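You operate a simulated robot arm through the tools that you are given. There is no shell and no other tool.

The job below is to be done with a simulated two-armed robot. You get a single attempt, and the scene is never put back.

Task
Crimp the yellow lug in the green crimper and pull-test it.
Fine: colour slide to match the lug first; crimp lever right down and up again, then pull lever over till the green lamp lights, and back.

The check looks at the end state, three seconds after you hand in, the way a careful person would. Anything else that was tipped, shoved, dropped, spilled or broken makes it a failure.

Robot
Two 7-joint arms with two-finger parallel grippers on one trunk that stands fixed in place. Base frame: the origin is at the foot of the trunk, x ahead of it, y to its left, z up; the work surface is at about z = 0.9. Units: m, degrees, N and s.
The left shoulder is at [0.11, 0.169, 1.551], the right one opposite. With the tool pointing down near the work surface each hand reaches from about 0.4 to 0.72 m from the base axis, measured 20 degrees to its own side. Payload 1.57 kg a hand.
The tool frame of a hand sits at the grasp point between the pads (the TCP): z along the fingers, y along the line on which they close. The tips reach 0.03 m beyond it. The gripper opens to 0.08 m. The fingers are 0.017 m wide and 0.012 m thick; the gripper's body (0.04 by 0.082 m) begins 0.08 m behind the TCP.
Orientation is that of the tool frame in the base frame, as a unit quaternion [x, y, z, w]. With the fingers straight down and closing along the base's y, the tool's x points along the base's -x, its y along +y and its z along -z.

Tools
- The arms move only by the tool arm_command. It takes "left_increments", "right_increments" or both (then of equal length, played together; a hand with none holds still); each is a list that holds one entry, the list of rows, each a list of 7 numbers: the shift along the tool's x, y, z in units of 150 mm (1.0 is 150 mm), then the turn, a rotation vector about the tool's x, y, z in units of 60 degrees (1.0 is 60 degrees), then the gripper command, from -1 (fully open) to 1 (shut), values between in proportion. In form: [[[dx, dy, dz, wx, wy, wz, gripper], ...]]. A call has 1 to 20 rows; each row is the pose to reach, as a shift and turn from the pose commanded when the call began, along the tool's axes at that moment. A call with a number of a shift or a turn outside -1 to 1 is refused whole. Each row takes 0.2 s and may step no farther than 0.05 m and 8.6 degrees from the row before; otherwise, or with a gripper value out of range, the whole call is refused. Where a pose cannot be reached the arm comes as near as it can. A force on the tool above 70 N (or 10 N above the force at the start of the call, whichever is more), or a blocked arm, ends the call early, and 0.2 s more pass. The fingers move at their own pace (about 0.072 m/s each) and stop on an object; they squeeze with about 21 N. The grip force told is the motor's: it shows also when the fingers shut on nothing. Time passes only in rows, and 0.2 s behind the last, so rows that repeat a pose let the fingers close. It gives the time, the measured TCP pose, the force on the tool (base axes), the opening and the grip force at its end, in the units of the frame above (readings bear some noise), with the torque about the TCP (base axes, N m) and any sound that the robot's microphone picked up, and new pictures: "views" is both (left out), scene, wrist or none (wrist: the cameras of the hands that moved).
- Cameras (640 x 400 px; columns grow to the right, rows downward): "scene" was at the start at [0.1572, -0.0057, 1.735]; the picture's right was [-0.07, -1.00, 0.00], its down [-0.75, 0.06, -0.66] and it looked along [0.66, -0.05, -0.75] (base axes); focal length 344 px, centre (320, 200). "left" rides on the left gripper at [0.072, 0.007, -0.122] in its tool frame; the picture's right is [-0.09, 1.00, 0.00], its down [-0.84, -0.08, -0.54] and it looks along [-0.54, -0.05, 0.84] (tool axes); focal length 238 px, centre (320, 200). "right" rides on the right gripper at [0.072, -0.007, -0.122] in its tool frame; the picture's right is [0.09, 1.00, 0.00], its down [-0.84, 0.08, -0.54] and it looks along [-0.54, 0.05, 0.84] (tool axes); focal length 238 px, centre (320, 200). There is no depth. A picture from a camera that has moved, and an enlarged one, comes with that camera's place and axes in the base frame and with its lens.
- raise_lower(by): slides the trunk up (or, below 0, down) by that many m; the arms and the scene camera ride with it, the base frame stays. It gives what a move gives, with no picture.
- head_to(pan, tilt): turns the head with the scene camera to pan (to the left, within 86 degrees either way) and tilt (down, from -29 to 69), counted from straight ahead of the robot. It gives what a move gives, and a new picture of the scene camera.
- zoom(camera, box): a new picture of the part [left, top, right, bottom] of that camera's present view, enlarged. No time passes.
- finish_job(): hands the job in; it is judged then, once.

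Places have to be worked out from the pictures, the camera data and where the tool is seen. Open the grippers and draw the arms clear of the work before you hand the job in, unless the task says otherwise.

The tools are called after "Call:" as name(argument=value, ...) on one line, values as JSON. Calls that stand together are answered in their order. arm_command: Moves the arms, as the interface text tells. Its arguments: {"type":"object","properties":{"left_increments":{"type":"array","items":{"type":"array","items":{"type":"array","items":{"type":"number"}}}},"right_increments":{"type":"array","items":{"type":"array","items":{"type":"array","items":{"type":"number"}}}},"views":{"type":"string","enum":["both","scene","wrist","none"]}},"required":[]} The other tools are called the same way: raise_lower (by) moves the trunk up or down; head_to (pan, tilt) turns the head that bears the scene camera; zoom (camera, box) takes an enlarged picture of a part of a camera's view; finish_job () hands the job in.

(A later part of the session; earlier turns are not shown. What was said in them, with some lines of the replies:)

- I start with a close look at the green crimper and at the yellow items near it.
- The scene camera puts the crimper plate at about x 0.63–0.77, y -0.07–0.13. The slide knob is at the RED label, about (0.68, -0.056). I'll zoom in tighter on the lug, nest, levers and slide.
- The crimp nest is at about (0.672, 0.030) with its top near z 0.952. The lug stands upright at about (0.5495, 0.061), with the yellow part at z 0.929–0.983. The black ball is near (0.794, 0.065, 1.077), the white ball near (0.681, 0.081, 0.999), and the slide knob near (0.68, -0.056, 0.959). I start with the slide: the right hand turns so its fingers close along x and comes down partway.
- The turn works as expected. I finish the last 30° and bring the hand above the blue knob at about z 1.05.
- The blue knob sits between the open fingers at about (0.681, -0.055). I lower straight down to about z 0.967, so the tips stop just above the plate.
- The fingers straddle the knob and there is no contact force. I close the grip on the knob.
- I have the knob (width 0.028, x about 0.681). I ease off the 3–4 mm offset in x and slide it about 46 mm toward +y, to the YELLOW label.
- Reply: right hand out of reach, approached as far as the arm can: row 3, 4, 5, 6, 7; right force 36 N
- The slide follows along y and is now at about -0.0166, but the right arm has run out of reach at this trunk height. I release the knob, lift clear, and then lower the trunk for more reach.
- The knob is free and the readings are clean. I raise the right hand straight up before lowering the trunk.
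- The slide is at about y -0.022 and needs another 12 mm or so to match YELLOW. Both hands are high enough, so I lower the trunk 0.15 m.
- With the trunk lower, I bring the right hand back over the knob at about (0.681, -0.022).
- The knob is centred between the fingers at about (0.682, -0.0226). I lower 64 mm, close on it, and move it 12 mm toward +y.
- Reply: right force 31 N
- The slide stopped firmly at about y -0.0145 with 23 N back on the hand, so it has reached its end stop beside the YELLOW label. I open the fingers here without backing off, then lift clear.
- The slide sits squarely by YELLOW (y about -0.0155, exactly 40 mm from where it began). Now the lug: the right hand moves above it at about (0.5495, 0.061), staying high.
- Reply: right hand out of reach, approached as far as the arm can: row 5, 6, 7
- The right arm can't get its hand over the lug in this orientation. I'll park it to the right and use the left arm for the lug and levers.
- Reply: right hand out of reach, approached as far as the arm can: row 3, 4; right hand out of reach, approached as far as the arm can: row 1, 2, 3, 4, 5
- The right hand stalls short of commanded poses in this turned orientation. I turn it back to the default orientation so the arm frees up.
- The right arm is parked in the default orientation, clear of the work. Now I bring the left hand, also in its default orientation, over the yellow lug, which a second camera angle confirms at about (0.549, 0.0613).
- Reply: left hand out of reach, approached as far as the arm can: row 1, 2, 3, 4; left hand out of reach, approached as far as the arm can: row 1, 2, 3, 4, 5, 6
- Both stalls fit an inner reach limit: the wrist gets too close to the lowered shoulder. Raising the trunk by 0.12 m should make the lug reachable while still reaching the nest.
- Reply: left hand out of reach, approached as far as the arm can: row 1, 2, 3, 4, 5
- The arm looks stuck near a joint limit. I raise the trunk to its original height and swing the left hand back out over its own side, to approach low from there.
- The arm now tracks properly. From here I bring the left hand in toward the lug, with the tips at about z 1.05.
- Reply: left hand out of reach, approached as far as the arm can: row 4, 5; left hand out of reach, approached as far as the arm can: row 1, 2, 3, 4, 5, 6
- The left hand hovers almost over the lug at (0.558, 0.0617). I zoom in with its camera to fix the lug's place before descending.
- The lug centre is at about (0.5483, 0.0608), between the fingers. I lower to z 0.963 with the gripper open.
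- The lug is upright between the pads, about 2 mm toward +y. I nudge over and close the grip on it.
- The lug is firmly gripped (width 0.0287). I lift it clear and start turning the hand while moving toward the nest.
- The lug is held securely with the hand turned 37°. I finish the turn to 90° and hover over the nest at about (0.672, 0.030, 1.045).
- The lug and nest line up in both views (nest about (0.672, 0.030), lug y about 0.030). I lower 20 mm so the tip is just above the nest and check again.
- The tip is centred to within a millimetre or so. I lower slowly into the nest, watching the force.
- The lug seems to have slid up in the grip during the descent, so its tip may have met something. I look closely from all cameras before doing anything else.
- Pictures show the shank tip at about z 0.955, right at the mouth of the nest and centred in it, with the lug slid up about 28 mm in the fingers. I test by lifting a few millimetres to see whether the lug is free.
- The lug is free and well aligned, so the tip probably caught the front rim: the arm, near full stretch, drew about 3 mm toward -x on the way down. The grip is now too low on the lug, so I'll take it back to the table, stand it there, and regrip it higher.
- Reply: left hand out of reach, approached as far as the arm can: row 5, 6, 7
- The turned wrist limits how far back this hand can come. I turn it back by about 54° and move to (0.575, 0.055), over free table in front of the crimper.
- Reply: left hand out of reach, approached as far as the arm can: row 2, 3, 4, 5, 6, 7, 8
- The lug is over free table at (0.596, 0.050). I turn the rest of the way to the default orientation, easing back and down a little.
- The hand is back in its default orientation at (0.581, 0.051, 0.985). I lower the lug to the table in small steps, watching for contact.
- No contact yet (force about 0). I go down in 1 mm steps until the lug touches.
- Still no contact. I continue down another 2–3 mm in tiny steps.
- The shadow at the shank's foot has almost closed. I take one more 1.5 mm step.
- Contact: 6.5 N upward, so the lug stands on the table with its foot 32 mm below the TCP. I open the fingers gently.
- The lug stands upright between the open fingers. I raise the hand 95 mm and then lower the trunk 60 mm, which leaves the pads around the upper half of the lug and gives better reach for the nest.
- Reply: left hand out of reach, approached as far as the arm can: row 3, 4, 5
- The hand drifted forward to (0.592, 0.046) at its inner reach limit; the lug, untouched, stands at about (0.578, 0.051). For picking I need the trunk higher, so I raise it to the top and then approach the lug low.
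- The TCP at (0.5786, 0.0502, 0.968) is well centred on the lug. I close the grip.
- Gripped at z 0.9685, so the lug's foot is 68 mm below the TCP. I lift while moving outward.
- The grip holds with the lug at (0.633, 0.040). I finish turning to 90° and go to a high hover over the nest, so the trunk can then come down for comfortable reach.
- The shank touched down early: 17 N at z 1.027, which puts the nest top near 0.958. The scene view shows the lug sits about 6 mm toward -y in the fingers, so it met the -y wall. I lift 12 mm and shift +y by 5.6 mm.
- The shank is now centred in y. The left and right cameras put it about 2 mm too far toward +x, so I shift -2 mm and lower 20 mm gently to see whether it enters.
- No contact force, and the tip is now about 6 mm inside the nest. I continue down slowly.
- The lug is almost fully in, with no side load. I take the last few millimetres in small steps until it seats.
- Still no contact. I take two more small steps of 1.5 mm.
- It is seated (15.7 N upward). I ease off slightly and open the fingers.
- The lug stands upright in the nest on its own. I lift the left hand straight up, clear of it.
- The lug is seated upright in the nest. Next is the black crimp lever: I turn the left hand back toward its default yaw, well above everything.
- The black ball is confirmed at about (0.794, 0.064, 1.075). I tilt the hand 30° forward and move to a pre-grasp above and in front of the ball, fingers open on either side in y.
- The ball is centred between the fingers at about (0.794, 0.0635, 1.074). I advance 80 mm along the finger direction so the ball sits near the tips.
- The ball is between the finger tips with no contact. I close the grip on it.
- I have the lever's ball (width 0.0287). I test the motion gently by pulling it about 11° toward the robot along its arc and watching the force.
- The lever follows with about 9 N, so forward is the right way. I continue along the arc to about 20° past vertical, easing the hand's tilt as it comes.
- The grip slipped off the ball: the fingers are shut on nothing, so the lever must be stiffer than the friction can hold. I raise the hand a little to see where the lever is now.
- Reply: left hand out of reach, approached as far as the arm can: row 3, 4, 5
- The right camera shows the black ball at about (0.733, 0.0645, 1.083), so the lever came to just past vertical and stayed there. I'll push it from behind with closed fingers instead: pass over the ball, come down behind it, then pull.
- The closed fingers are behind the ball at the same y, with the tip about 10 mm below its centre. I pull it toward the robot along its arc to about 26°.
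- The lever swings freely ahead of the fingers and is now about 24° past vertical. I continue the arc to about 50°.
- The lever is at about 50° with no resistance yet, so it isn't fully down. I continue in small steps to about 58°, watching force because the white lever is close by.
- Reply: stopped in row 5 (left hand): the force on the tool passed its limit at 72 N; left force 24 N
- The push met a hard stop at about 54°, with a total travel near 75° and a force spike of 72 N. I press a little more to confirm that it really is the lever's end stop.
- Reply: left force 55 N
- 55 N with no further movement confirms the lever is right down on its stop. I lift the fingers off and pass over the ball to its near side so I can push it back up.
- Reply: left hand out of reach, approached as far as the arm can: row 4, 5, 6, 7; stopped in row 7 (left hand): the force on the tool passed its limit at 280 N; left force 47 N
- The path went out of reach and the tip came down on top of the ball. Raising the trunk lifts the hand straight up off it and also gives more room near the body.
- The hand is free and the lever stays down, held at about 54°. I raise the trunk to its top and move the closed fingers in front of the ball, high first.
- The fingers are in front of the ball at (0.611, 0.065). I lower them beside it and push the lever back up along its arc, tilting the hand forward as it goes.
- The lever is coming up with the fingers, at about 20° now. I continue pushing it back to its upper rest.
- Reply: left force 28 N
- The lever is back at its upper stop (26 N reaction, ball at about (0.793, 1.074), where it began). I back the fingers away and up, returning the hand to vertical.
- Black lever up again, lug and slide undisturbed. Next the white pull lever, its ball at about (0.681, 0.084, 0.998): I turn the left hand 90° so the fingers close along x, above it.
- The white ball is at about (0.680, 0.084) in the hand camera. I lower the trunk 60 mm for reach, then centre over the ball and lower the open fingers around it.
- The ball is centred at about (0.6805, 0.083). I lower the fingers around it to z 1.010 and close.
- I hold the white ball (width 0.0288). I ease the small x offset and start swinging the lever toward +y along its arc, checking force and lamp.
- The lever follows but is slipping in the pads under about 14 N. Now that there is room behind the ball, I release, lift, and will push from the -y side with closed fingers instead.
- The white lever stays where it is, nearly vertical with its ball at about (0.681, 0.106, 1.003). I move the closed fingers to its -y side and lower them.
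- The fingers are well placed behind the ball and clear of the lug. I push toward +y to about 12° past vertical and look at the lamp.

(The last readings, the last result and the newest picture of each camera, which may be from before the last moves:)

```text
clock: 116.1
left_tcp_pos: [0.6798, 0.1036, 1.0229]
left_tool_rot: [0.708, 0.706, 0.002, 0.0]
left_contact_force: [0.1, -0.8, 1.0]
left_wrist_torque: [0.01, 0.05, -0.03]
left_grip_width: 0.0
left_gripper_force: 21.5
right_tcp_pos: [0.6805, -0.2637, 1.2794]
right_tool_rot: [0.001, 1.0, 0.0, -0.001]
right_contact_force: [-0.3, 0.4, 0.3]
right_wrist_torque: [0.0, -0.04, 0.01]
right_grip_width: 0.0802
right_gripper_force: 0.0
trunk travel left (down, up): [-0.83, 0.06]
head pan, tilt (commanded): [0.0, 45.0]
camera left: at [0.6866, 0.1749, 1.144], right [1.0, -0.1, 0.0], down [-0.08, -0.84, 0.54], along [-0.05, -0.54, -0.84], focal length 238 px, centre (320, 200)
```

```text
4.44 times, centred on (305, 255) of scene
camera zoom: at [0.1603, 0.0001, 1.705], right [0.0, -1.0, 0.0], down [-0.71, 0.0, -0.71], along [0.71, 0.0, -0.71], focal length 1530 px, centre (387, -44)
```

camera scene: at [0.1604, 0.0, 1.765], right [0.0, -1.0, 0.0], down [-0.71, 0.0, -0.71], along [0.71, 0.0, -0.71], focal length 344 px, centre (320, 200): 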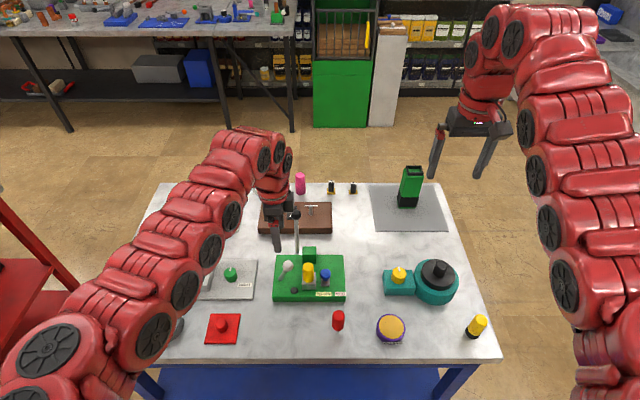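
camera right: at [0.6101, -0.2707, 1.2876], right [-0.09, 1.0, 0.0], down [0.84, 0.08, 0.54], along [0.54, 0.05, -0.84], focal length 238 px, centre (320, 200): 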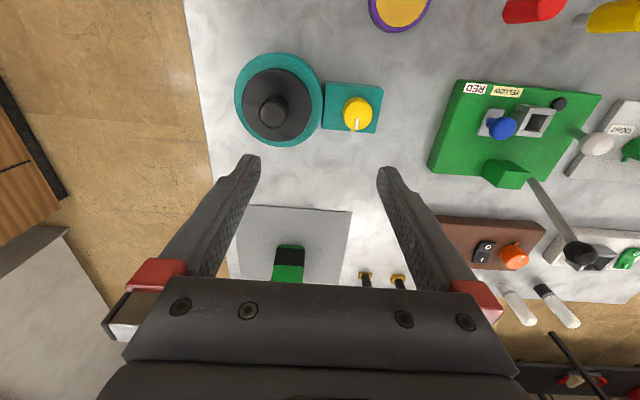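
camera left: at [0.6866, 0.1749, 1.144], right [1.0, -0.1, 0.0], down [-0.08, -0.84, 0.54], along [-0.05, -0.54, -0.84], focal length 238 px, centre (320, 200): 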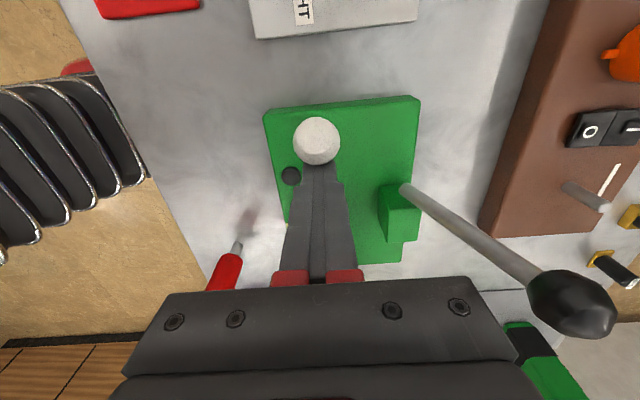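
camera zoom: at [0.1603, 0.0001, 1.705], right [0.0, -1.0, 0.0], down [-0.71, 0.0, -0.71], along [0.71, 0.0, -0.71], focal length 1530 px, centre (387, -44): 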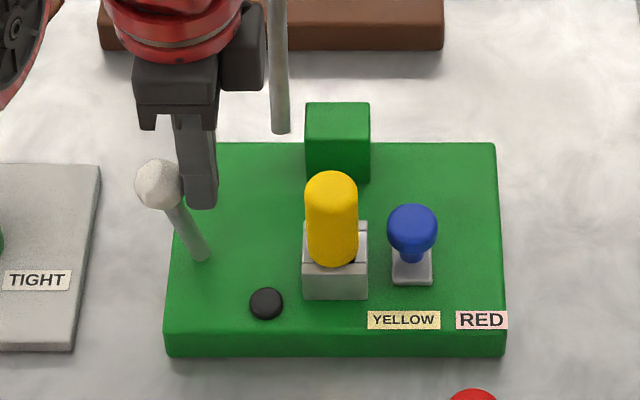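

The ball is at y about 0.129, roughly 14° past vertical, and the lamp is still dark. I continue in small steps.

Call:
arm_command(left_increments=[[[0.033, 0, 0.009, 0, 0, 0, 1], [0.065, 0, 0.019, 0, 0, 0, 1], [0.097, 0, 0.032, 0, 0, 0, 1], [0.128, 0, 0.047, 0, 0, 0, 1]]], views="wrist")

Call:
zoom(camera="scene", box=[250, 210, 360, 300])

```text
clock: 117.1
left_tcp_pos: [0.6807, 0.1172, 1.0155]
left_tool_rot: [0.71, 0.704, 0.001, 0.0]
left_contact_force: [0.2, -15.9, 6.9]
left_wrist_torque: [-0.19, -0.03, -0.03]
left_grip_width: 0.0
left_gripper_force: 21.1
right_tcp_pos: [0.6787, -0.2688, 1.2781]
right_tool_rot: [0.0, 1.0, 0.002, 0.0]
right_contact_force: [-0.7, 0.2, 0.4]
right_wrist_torque: [0.02, -0.02, -0.02]
right_grip_width: 0.0799
right_gripper_force: 0.1
trunk travel left (down, up): [-0.83, 0.06]
head pan, tilt (commanded): [0.0, 45.0]
camera left: at [0.6871, 0.1879, 1.1366], right [0.99, -0.1, 0.0], down [-0.09, -0.84, 0.54], along [-0.05, -0.54, -0.84], focal length 238 px, centre (320, 200)
```

left: 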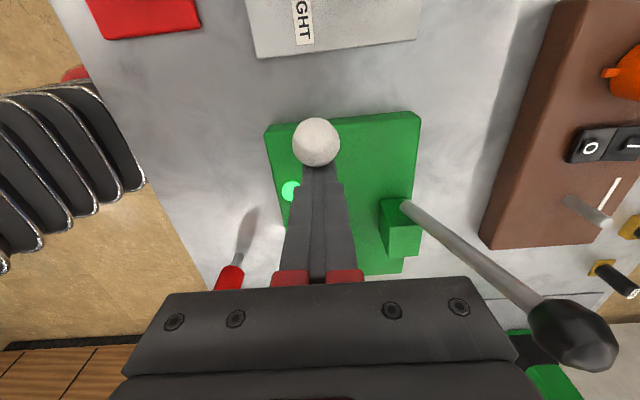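

```text
4.44 times, centred on (305, 255) of scene
camera zoom: at [0.1595, -0.0047, 1.7052], right [0.0, -1.0, 0.0], down [-0.71, 0.0, -0.71], along [0.71, 0.0, -0.71], focal length 1530 px, centre (387, -44)
```

zoom: 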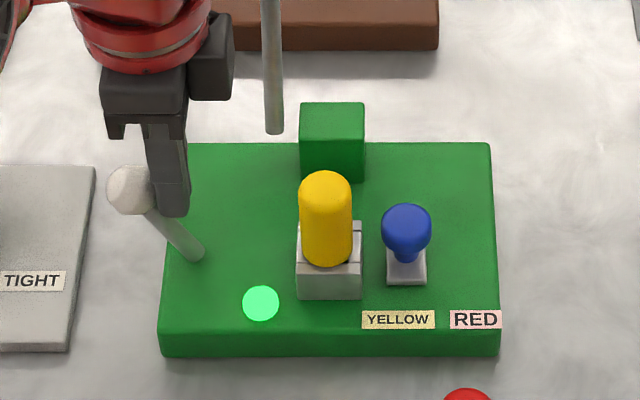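

The lamp has lit green, so the pull test has passed. Now the lever goes back: I ease off, lift over the ball to its +y side, and come down there.

Call:
arm_command(left_increments=[[[-0.07, 0, 0, 0, 0, 0, 1], [-0.09, 0, -0.1, 0, 0, 0, 1], [-0.09, 0, -0.25, 0, 0, 0, 1], [-0.05, 0, -0.4, 0, 0, 0, 1], [0.08, 0, -0.42, 0, 0, 0, 1], [0.22, 0, -0.42, 0, 0, 0, 1], [0.36, 0, -0.42, 0, 0, 0, 1], [0.36, 0, -0.42, 0, 0, 0, 1]]], views="both")

Call:
zoom(camera="scene", box=[240, 210, 350, 300])

Call:
zoom(camera="left", box=[220, 80, 420, 280])

```text
clock: 118.9
left_tcp_pos: [0.679, 0.1787, 1.0802]
left_tool_rot: [0.708, 0.706, 0.001, 0.0]
left_contact_force: [0.0, -1.2, 0.3]
left_wrist_torque: [0.0, 0.0, 0.02]
left_grip_width: 0.0
left_gripper_force: 21.2
right_tcp_pos: [0.6798, -0.2655, 1.28]
right_tool_rot: [0.0, 1.0, 0.0, -0.001]
right_contact_force: [0.5, -0.6, -0.1]
right_wrist_torque: [0.01, 0.02, 0.0]
right_grip_width: 0.0802
right_gripper_force: 0.0
trunk travel left (down, up): [-0.83, 0.06]
head pan, tilt (commanded): [0.0, 45.0]
camera scene: at [0.1606, -0.0006, 1.705], right [0.0, -1.0, 0.0], down [-0.71, 0.0, -0.71], along [0.71, 0.0, -0.71], focal length 344 px, centre (320, 200)
camera left: at [0.6856, 0.2499, 1.201], right [1.0, -0.1, 0.0], down [-0.08, -0.84, 0.54], along [-0.05, -0.54, -0.84], focal length 238 px, centre (320, 200)
```

scene: 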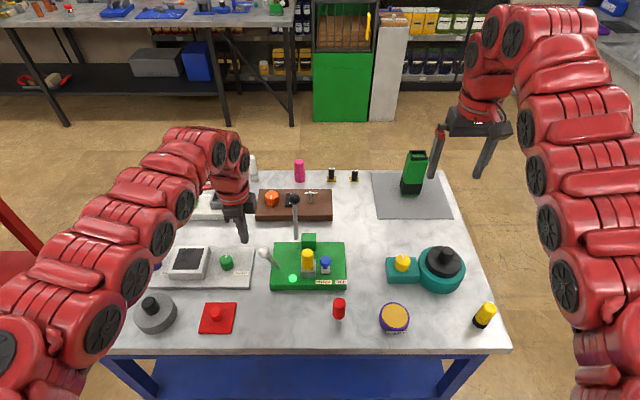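
left: 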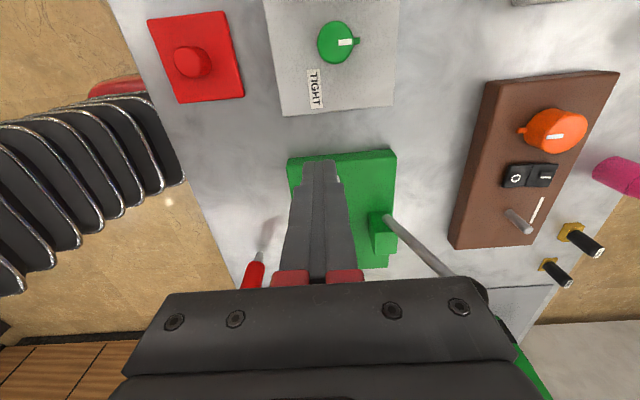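

```text
4.44 times, centred on (295, 255) of scene
camera zoom: at [0.1606, -0.0006, 1.705], right [0.0, -1.0, 0.0], down [-0.71, 0.0, -0.71], along [0.71, 0.0, -0.71], focal length 1530 px, centre (431, -44)
```

zoom: 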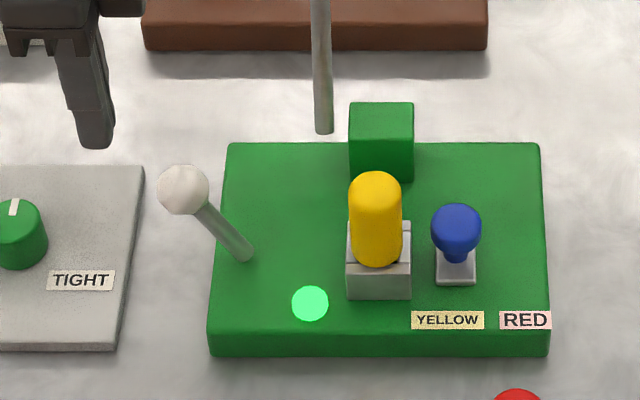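

```text
2.00 times, centred on (320, 180) of left
camera zoom: at [0.6856, 0.2499, 1.201], right [1.0, -0.1, 0.0], down [-0.08, -0.84, 0.54], along [-0.05, -0.54, -0.84], focal length 477 px, centre (320, 240)
```

zoom: 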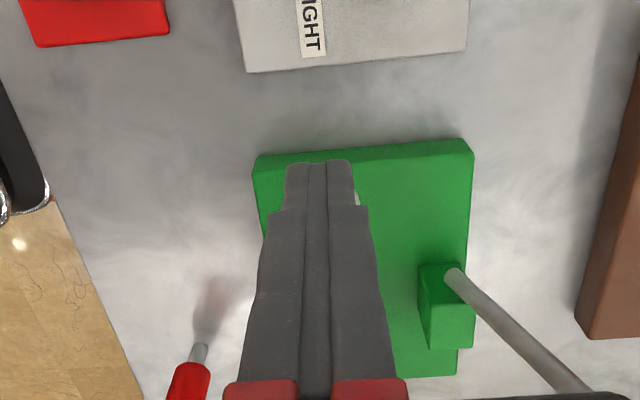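

The lever stays over with the lamp lit. I lower the closed fingers on its +y side and push it back toward its start.

Call:
arm_command(left_increments=[[[0, 0, 0.15, 0, 0, 0, 1], [0, 0, 0.3, 0, 0, 0, 1], [0, 0, 0.42, 0, 0, 0, 1], [-0.045, 0, 0.42, 0, 0, 0, 1], [-0.085, 0, 0.42, 0, 0, 0, 1], [-0.117, 0, 0.4, 0, 0, 0, 1], [-0.149, 0, 0.381, 0, 0, 0, 1], [-0.183, 0, 0.374, 0, 0, 0, 1], [-0.217, 0, 0.367, 0, 0, 0, 1], [-0.251, 0, 0.365, 0, 0, 0, 1], [-0.285, 0, 0.363, 0, 0, 0, 1]]], views="wrist")

Call:
zoom(camera="scene", box=[240, 210, 350, 300])

```text
clock: 121.3
left_tcp_pos: [0.6807, 0.134, 1.0243]
left_tool_rot: [0.709, 0.706, 0.0, -0.001]
left_contact_force: [0.3, 0.4, 0.7]
left_wrist_torque: [0.01, 0.01, 0.01]
left_grip_width: 0.0003
left_gripper_force: 21.3
right_tcp_pos: [0.6796, -0.2639, 1.2785]
right_tool_rot: [0.0, 1.0, 0.001, 0.0]
right_contact_force: [-0.5, -0.5, 0.1]
right_wrist_torque: [0.0, 0.02, 0.02]
right_grip_width: 0.0801
right_gripper_force: 0.1
trunk travel left (down, up): [-0.83, 0.06]
head pan, tilt (commanded): [0.0, 45.0]
camera left: at [0.6871, 0.2053, 1.1454], right [1.0, -0.1, 0.0], down [-0.08, -0.84, 0.54], along [-0.05, -0.54, -0.84], focal length 238 px, centre (320, 200)
```

left: 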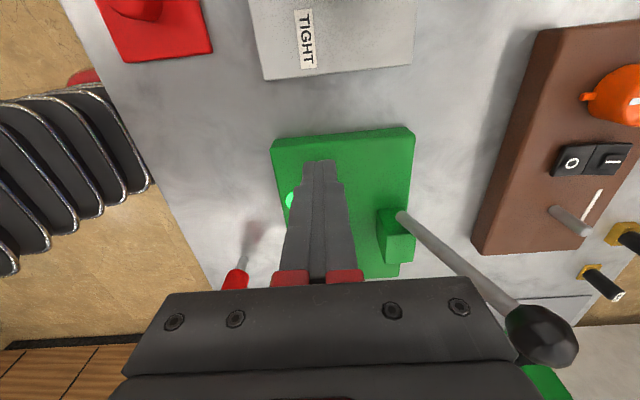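

```text
4.44 times, centred on (295, 255) of scene
camera zoom: at [0.1604, -0.0001, 1.705], right [0.0, -1.0, 0.0], down [-0.71, 0.0, -0.71], along [0.71, 0.0, -0.71], focal length 1530 px, centre (431, -44)
```

zoom: 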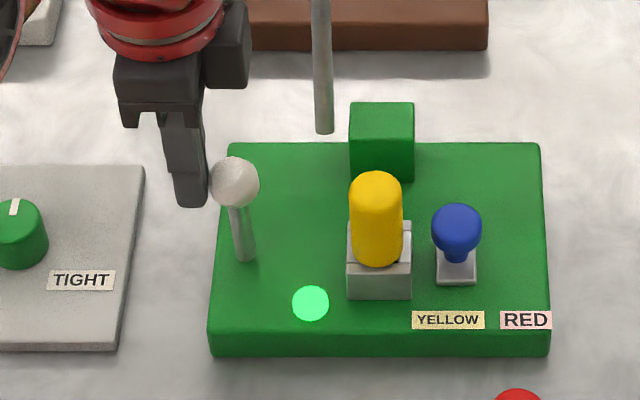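

The lever comes back easily and the lamp stays lit. I continue to its original lean, checking for the stop.

Call:
arm_command(left_increments=[[[-0.034, 0, 0.002, 0, 0, 0, 1], [-0.068, 0, 0.005, 0, 0, 0, 1], [-0.1, 0, 0.011, 0, 0, 0, 1], [-0.135, 0, 0.019, 0, 0, 0, 1], [-0.165, 0, 0.03, 0, 0, 0, 1], [-0.195, 0, 0.042, 0, 0, 0, 1], [-0.195, 0, 0.042, 0, 0, 0, 1]]], views="wrist")

Call:
zoom(camera="scene", box=[240, 210, 350, 300])

```text
clock: 122.9
left_tcp_pos: [0.6808, 0.1061, 1.0173]
left_tool_rot: [0.708, 0.706, 0.001, 0.0]
left_contact_force: [0.3, 0.8, 0.2]
left_wrist_torque: [0.02, -0.01, 0.04]
left_grip_width: 0.0001
left_gripper_force: 20.9
right_tcp_pos: [0.6808, -0.2645, 1.2786]
right_tool_rot: [0.0, 1.0, -0.001, 0.0]
right_contact_force: [0.3, -0.3, 0.2]
right_wrist_torque: [-0.03, 0.01, 0.01]
right_grip_width: 0.0803
right_gripper_force: 0.0
trunk travel left (down, up): [-0.83, 0.06]
head pan, tilt (commanded): [0.0, 45.0]
camera left: at [0.687, 0.1775, 1.1392], right [1.0, -0.1, 0.0], down [-0.08, -0.84, 0.54], along [-0.05, -0.54, -0.84], focal length 238 px, centre (320, 200)
```

left: 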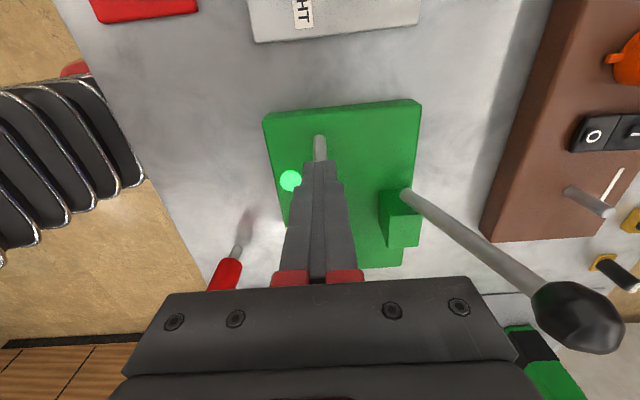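

```text
4.44 times, centred on (295, 255) of scene
camera zoom: at [0.1604, 0.0, 1.705], right [0.0, -1.0, 0.0], down [-0.71, 0.0, -0.71], along [0.71, 0.0, -0.71], focal length 1530 px, centre (431, -44)
```

zoom: 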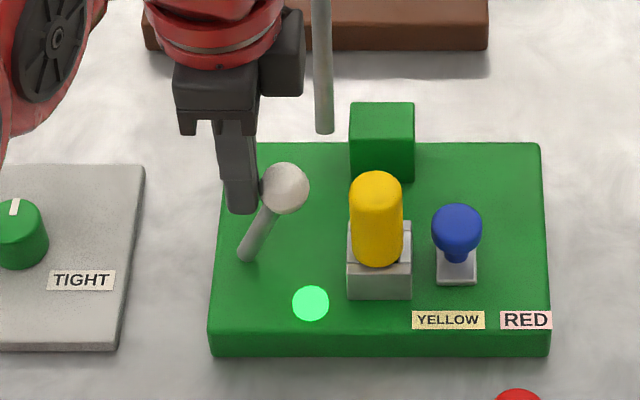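

The ball is at y about 0.083, against about 0.081 originally. I nudge it a few more millimetres to find its stop.

Call:
arm_command(left_increments=[[[-0.01, 0, 0.004, 0, 0, 0, 1], [-0.02, 0, 0.008, 0, 0, 0, 1], [-0.03, 0, 0.012, 0, 0, 0, 1]]], views="none")

Call:
zoom(camera="scene", box=[240, 210, 350, 300])

```text
clock: 123.7
left_tcp_pos: [0.6789, 0.1053, 1.0164]
left_tool_rot: [0.709, 0.706, 0.001, 0.0]
left_contact_force: [1.0, 6.7, 2.1]
left_wrist_torque: [0.08, -0.02, 0.0]
left_grip_width: 0.0001
left_gripper_force: 21.1
right_tcp_pos: [0.6799, -0.2635, 1.2789]
right_tool_rot: [0.001, 1.0, 0.0, 0.001]
right_contact_force: [-0.1, 0.6, -1.0]
right_wrist_torque: [-0.01, -0.02, -0.02]
right_grip_width: 0.0798
right_gripper_force: 0.1
trunk travel left (down, up): [-0.83, 0.06]
head pan, tilt (commanded): [0.0, 45.0]
```

```text
4.44 times, centred on (295, 255) of scene
camera zoom: at [0.1602, 0.0018, 1.705], right [0.0, -1.0, 0.0], down [-0.71, 0.0, -0.71], along [0.71, 0.0, -0.71], focal length 1530 px, centre (431, -44)
```

zoom: 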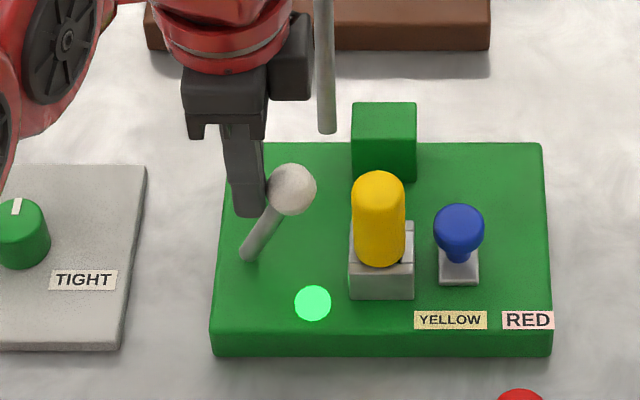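

The lever is back on its original stop (6.7 N, ball y about 0.081) and the lamp is still green. I back off and lift the left hand away.

Call:
arm_command(left_increments=[[[0.06, 0, 0, 0, 0, 0, 1], [0.12, 0, -0.05, 0, 0, 0, 1], [0.15, 0, -0.2, 0, 0, 0, 1], [0.2, 0, -0.4, 0, 0, 0, 1], [0.3, 0, -0.6, 0, 0, 0, 1], [0.4, 0, -0.8, 0, 0, 0, 1], [0.4, 0, -0.8, 0, 0, 0, 1]]], views="both")

Call:
zoom(camera="scene", box=[240, 180, 350, 300])

Call:
zoom(camera="right", box=[400, 40, 640, 260])

```text
clock: 125.3
left_tcp_pos: [0.6781, 0.1652, 1.1375]
left_tool_rot: [0.709, 0.705, 0.001, 0.0]
left_contact_force: [0.0, 0.3, -0.5]
left_wrist_torque: [-0.02, 0.04, 0.01]
left_grip_width: 0.0
left_gripper_force: 20.7
right_tcp_pos: [0.6802, -0.2639, 1.2792]
right_tool_rot: [0.0, 1.0, 0.001, 0.0]
right_contact_force: [1.0, 0.2, -0.2]
right_wrist_torque: [-0.02, 0.01, 0.01]
right_grip_width: 0.0802
right_gripper_force: 0.1
trunk travel left (down, up): [-0.83, 0.06]
head pan, tilt (commanded): [0.0, 45.0]
camera scene: at [0.1608, -0.0003, 1.7049], right [0.0, -1.0, 0.0], down [-0.71, 0.0, -0.71], along [0.71, 0.0, -0.71], focal length 344 px, centre (320, 200)
camera left: at [0.6843, 0.2355, 1.2593], right [1.0, -0.1, 0.0], down [-0.08, -0.84, 0.54], along [-0.05, -0.54, -0.84], focal length 238 px, centre (320, 200)
```

scene: 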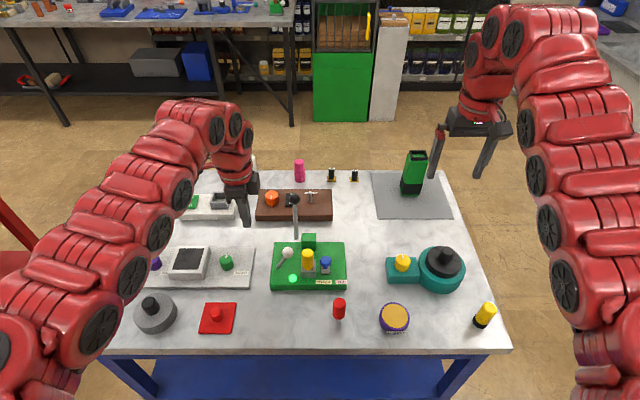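
left: 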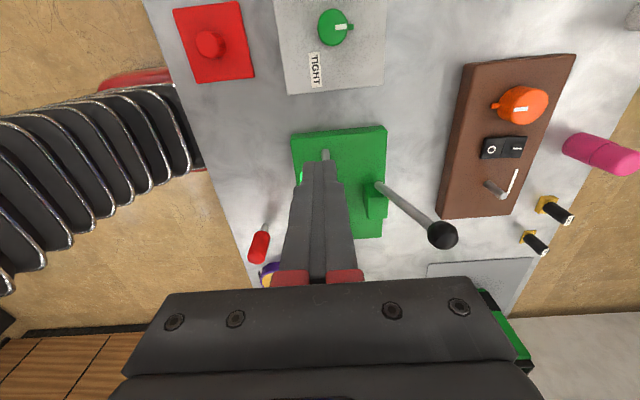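

```text
3.33 times, centred on (295, 240) of scene
camera zoom: at [0.1608, -0.0003, 1.7049], right [0.0, -1.0, 0.0], down [-0.71, 0.0, -0.71], along [0.71, 0.0, -0.71], focal length 1148 px, centre (403, 67)
```

zoom: 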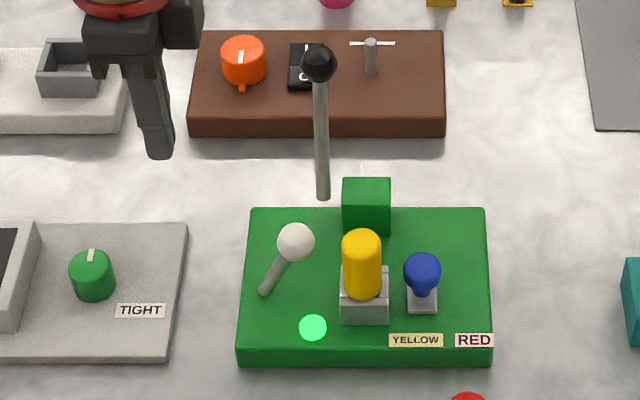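

```text
1.82 times, centred on (520, 150) of right
camera zoom: at [0.6099, -0.2712, 1.4012], right [-0.09, 1.0, 0.0], down [0.84, 0.08, 0.54], along [0.54, 0.05, -0.84], focal length 433 px, centre (-44, 291)
```

zoom: 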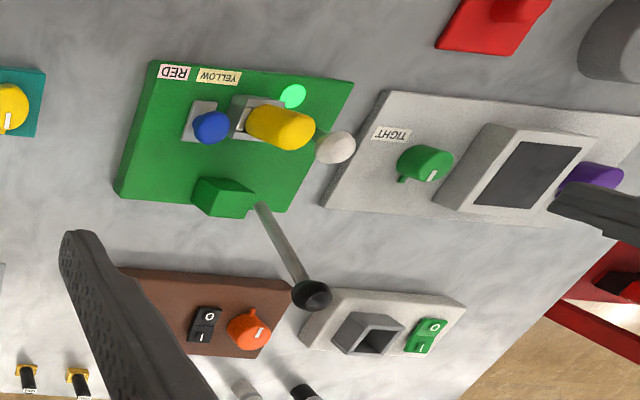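

All looks right: lamp green, both levers back at their starts, slide at YELLOW, lug upright in the nest. I draw the left arm out to its own side, turning it back, and open the gripper.

Call:
arm_command(left_increments=[[[0.1, -0.02, -0.05, 0, 0, -0.125, 1], [0.2, -0.04, -0.1, 0, 0, -0.25, 0.5], [0.3, -0.06, -0.15, 0, 0, -0.375, 0], [0.4, -0.09, -0.2, 0, 0, -0.5, -0.5], [0.5, -0.12, -0.25, 0, 0, -0.625, -1], [0.6, -0.14, -0.3, 0, 0, -0.75, -1], [0.7, -0.16, -0.36, 0, 0, -0.875, -1], [0.833, -0.187, -0.417, 0, 0, -1.0, -1]]], views="none")

Call:
arm_command(left_increments=[[[0, 0, -0.05, 0, 0, -0.125, -1], [0, 0, -0.1, 0, 0, -0.25, -1], [0, 0, -0.15, 0, 0, -0.375, -1], [0, 0, -0.2, 0, 0, -0.5, -1], [0, 0, -0.2, 0, 0, -0.5, -1]]], views="both")

Call:
zoom(camera="scene", box=[240, 180, 350, 300])

Call:
zoom(camera="scene", box=[90, 140, 520, 350])

```text
clock: 127.1
left_tcp_pos: [0.6535, 0.2872, 1.2006]
left_tool_rot: [0.259, 0.966, 0.001, -0.001]
left_contact_force: [0.1, 0.4, 0.6]
left_wrist_torque: [0.0, -0.02, 0.02]
left_grip_width: 0.0803
left_gripper_force: 0.2
right_tcp_pos: [0.6794, -0.2637, 1.2799]
right_tool_rot: [0.0, 1.0, 0.0, 0.0]
right_contact_force: [-0.1, 1.3, 0.0]
right_wrist_torque: [0.0, -0.03, -0.01]
right_grip_width: 0.0802
right_gripper_force: 0.1
trunk travel left (down, up): [-0.83, 0.06]
head pan, tilt (commanded): [0.0, 45.0]
```

```text
clock: 128.3
left_tcp_pos: [0.6543, 0.2878, 1.2312]
left_tool_rot: [0.002, 1.0, 0.001, 0.001]
left_contact_force: [0.0, -0.3, -0.2]
left_wrist_torque: [-0.01, 0.04, -0.02]
left_grip_width: 0.0798
left_gripper_force: 0.0
right_tcp_pos: [0.6804, -0.2644, 1.2792]
right_tool_rot: [0.0, 1.0, 0.001, 0.001]
right_contact_force: [-0.3, -0.2, 0.4]
right_wrist_torque: [-0.01, 0.02, 0.0]
right_grip_width: 0.08
right_gripper_force: 0.1
trunk travel left (down, up): [-0.83, 0.06]
head pan, tilt (commanded): [0.0, 45.0]
camera scene: at [0.1604, 0.0003, 1.705], right [0.0, -1.0, 0.0], down [-0.71, 0.0, -0.71], along [0.71, 0.0, -0.71], focal length 344 px, centre (320, 200)
camera left: at [0.5815, 0.2933, 1.3509], right [0.1, 1.0, 0.0], down [0.84, -0.08, 0.54], along [0.54, -0.05, -0.84], focal length 238 px, centre (320, 200)
```

scene: 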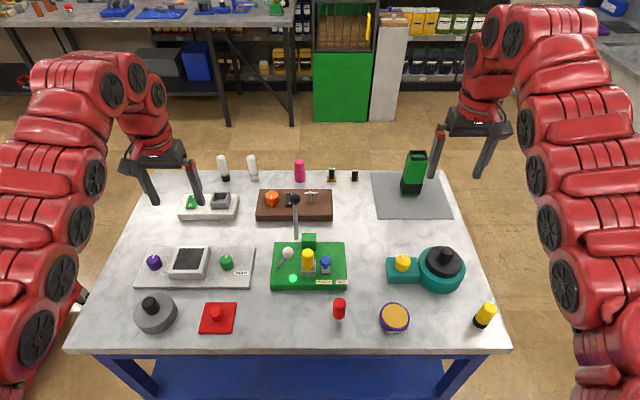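
left: 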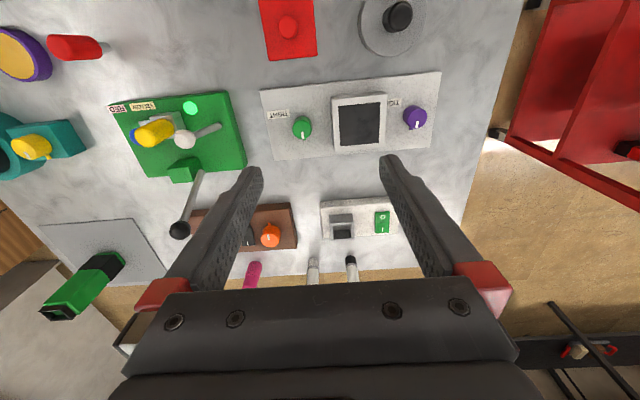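

```text
3.33 times, centred on (295, 240) of scene
camera zoom: at [0.1604, 0.0003, 1.705], right [0.0, -1.0, 0.0], down [-0.71, 0.0, -0.71], along [0.71, 0.0, -0.71], focal length 1148 px, centre (403, 67)
```

zoom: 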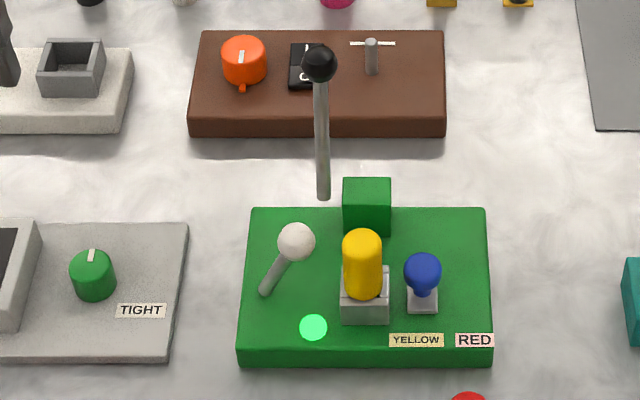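

```text
1.49 times, centred on (305, 245) of scene
camera zoom: at [0.1604, 0.0003, 1.705], right [0.0, -1.0, 0.0], down [-0.71, 0.0, -0.71], along [0.71, 0.0, -0.71], focal length 512 px, centre (342, 133)
```

zoom: 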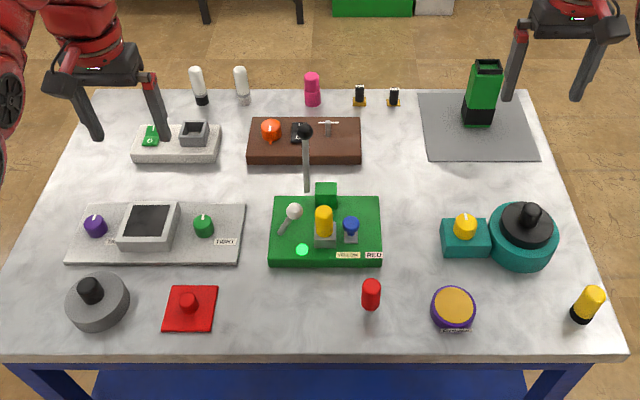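

Both arms are clear and both grippers open. The lamp is green, the levers are back at their starts, the slide is at YELLOW, the lug is seated, and nothing else appears to have moved. I hand the job in.

Call:
finish_job()

```text
The job is handed in.
```

The yellow lug was crimped and passed its pull test: the green lamp lit and was still lit when I handed the job in. I haven't seen the judge's result.

- **Slide:** it's at its end stop beside the YELLOW label, about 5 mm short of the label's centre.
- **Lug:** it's standing upright in the nest. I left it there because the task didn't ask for it to be taken out. My first attempts to insert it caught the nest's rim, so I stood it on the table, gripped it higher and tried again.
- **Crimp lever:** it went down to its hard stop and came back up to where it started. Part-way through, the fingers came down on the lever's ball with a brief spike of about 280 N. I saw no damage or shift afterwards.
- **Pull lever:** it went over until the lamp lit, then back to its original stop. The crimp lever had pushed it a few millimetres earlier, and that was undone when I brought it back.

In the last pictures nothing else on the bench looked moved. Both arms are clear, with the grippers open.
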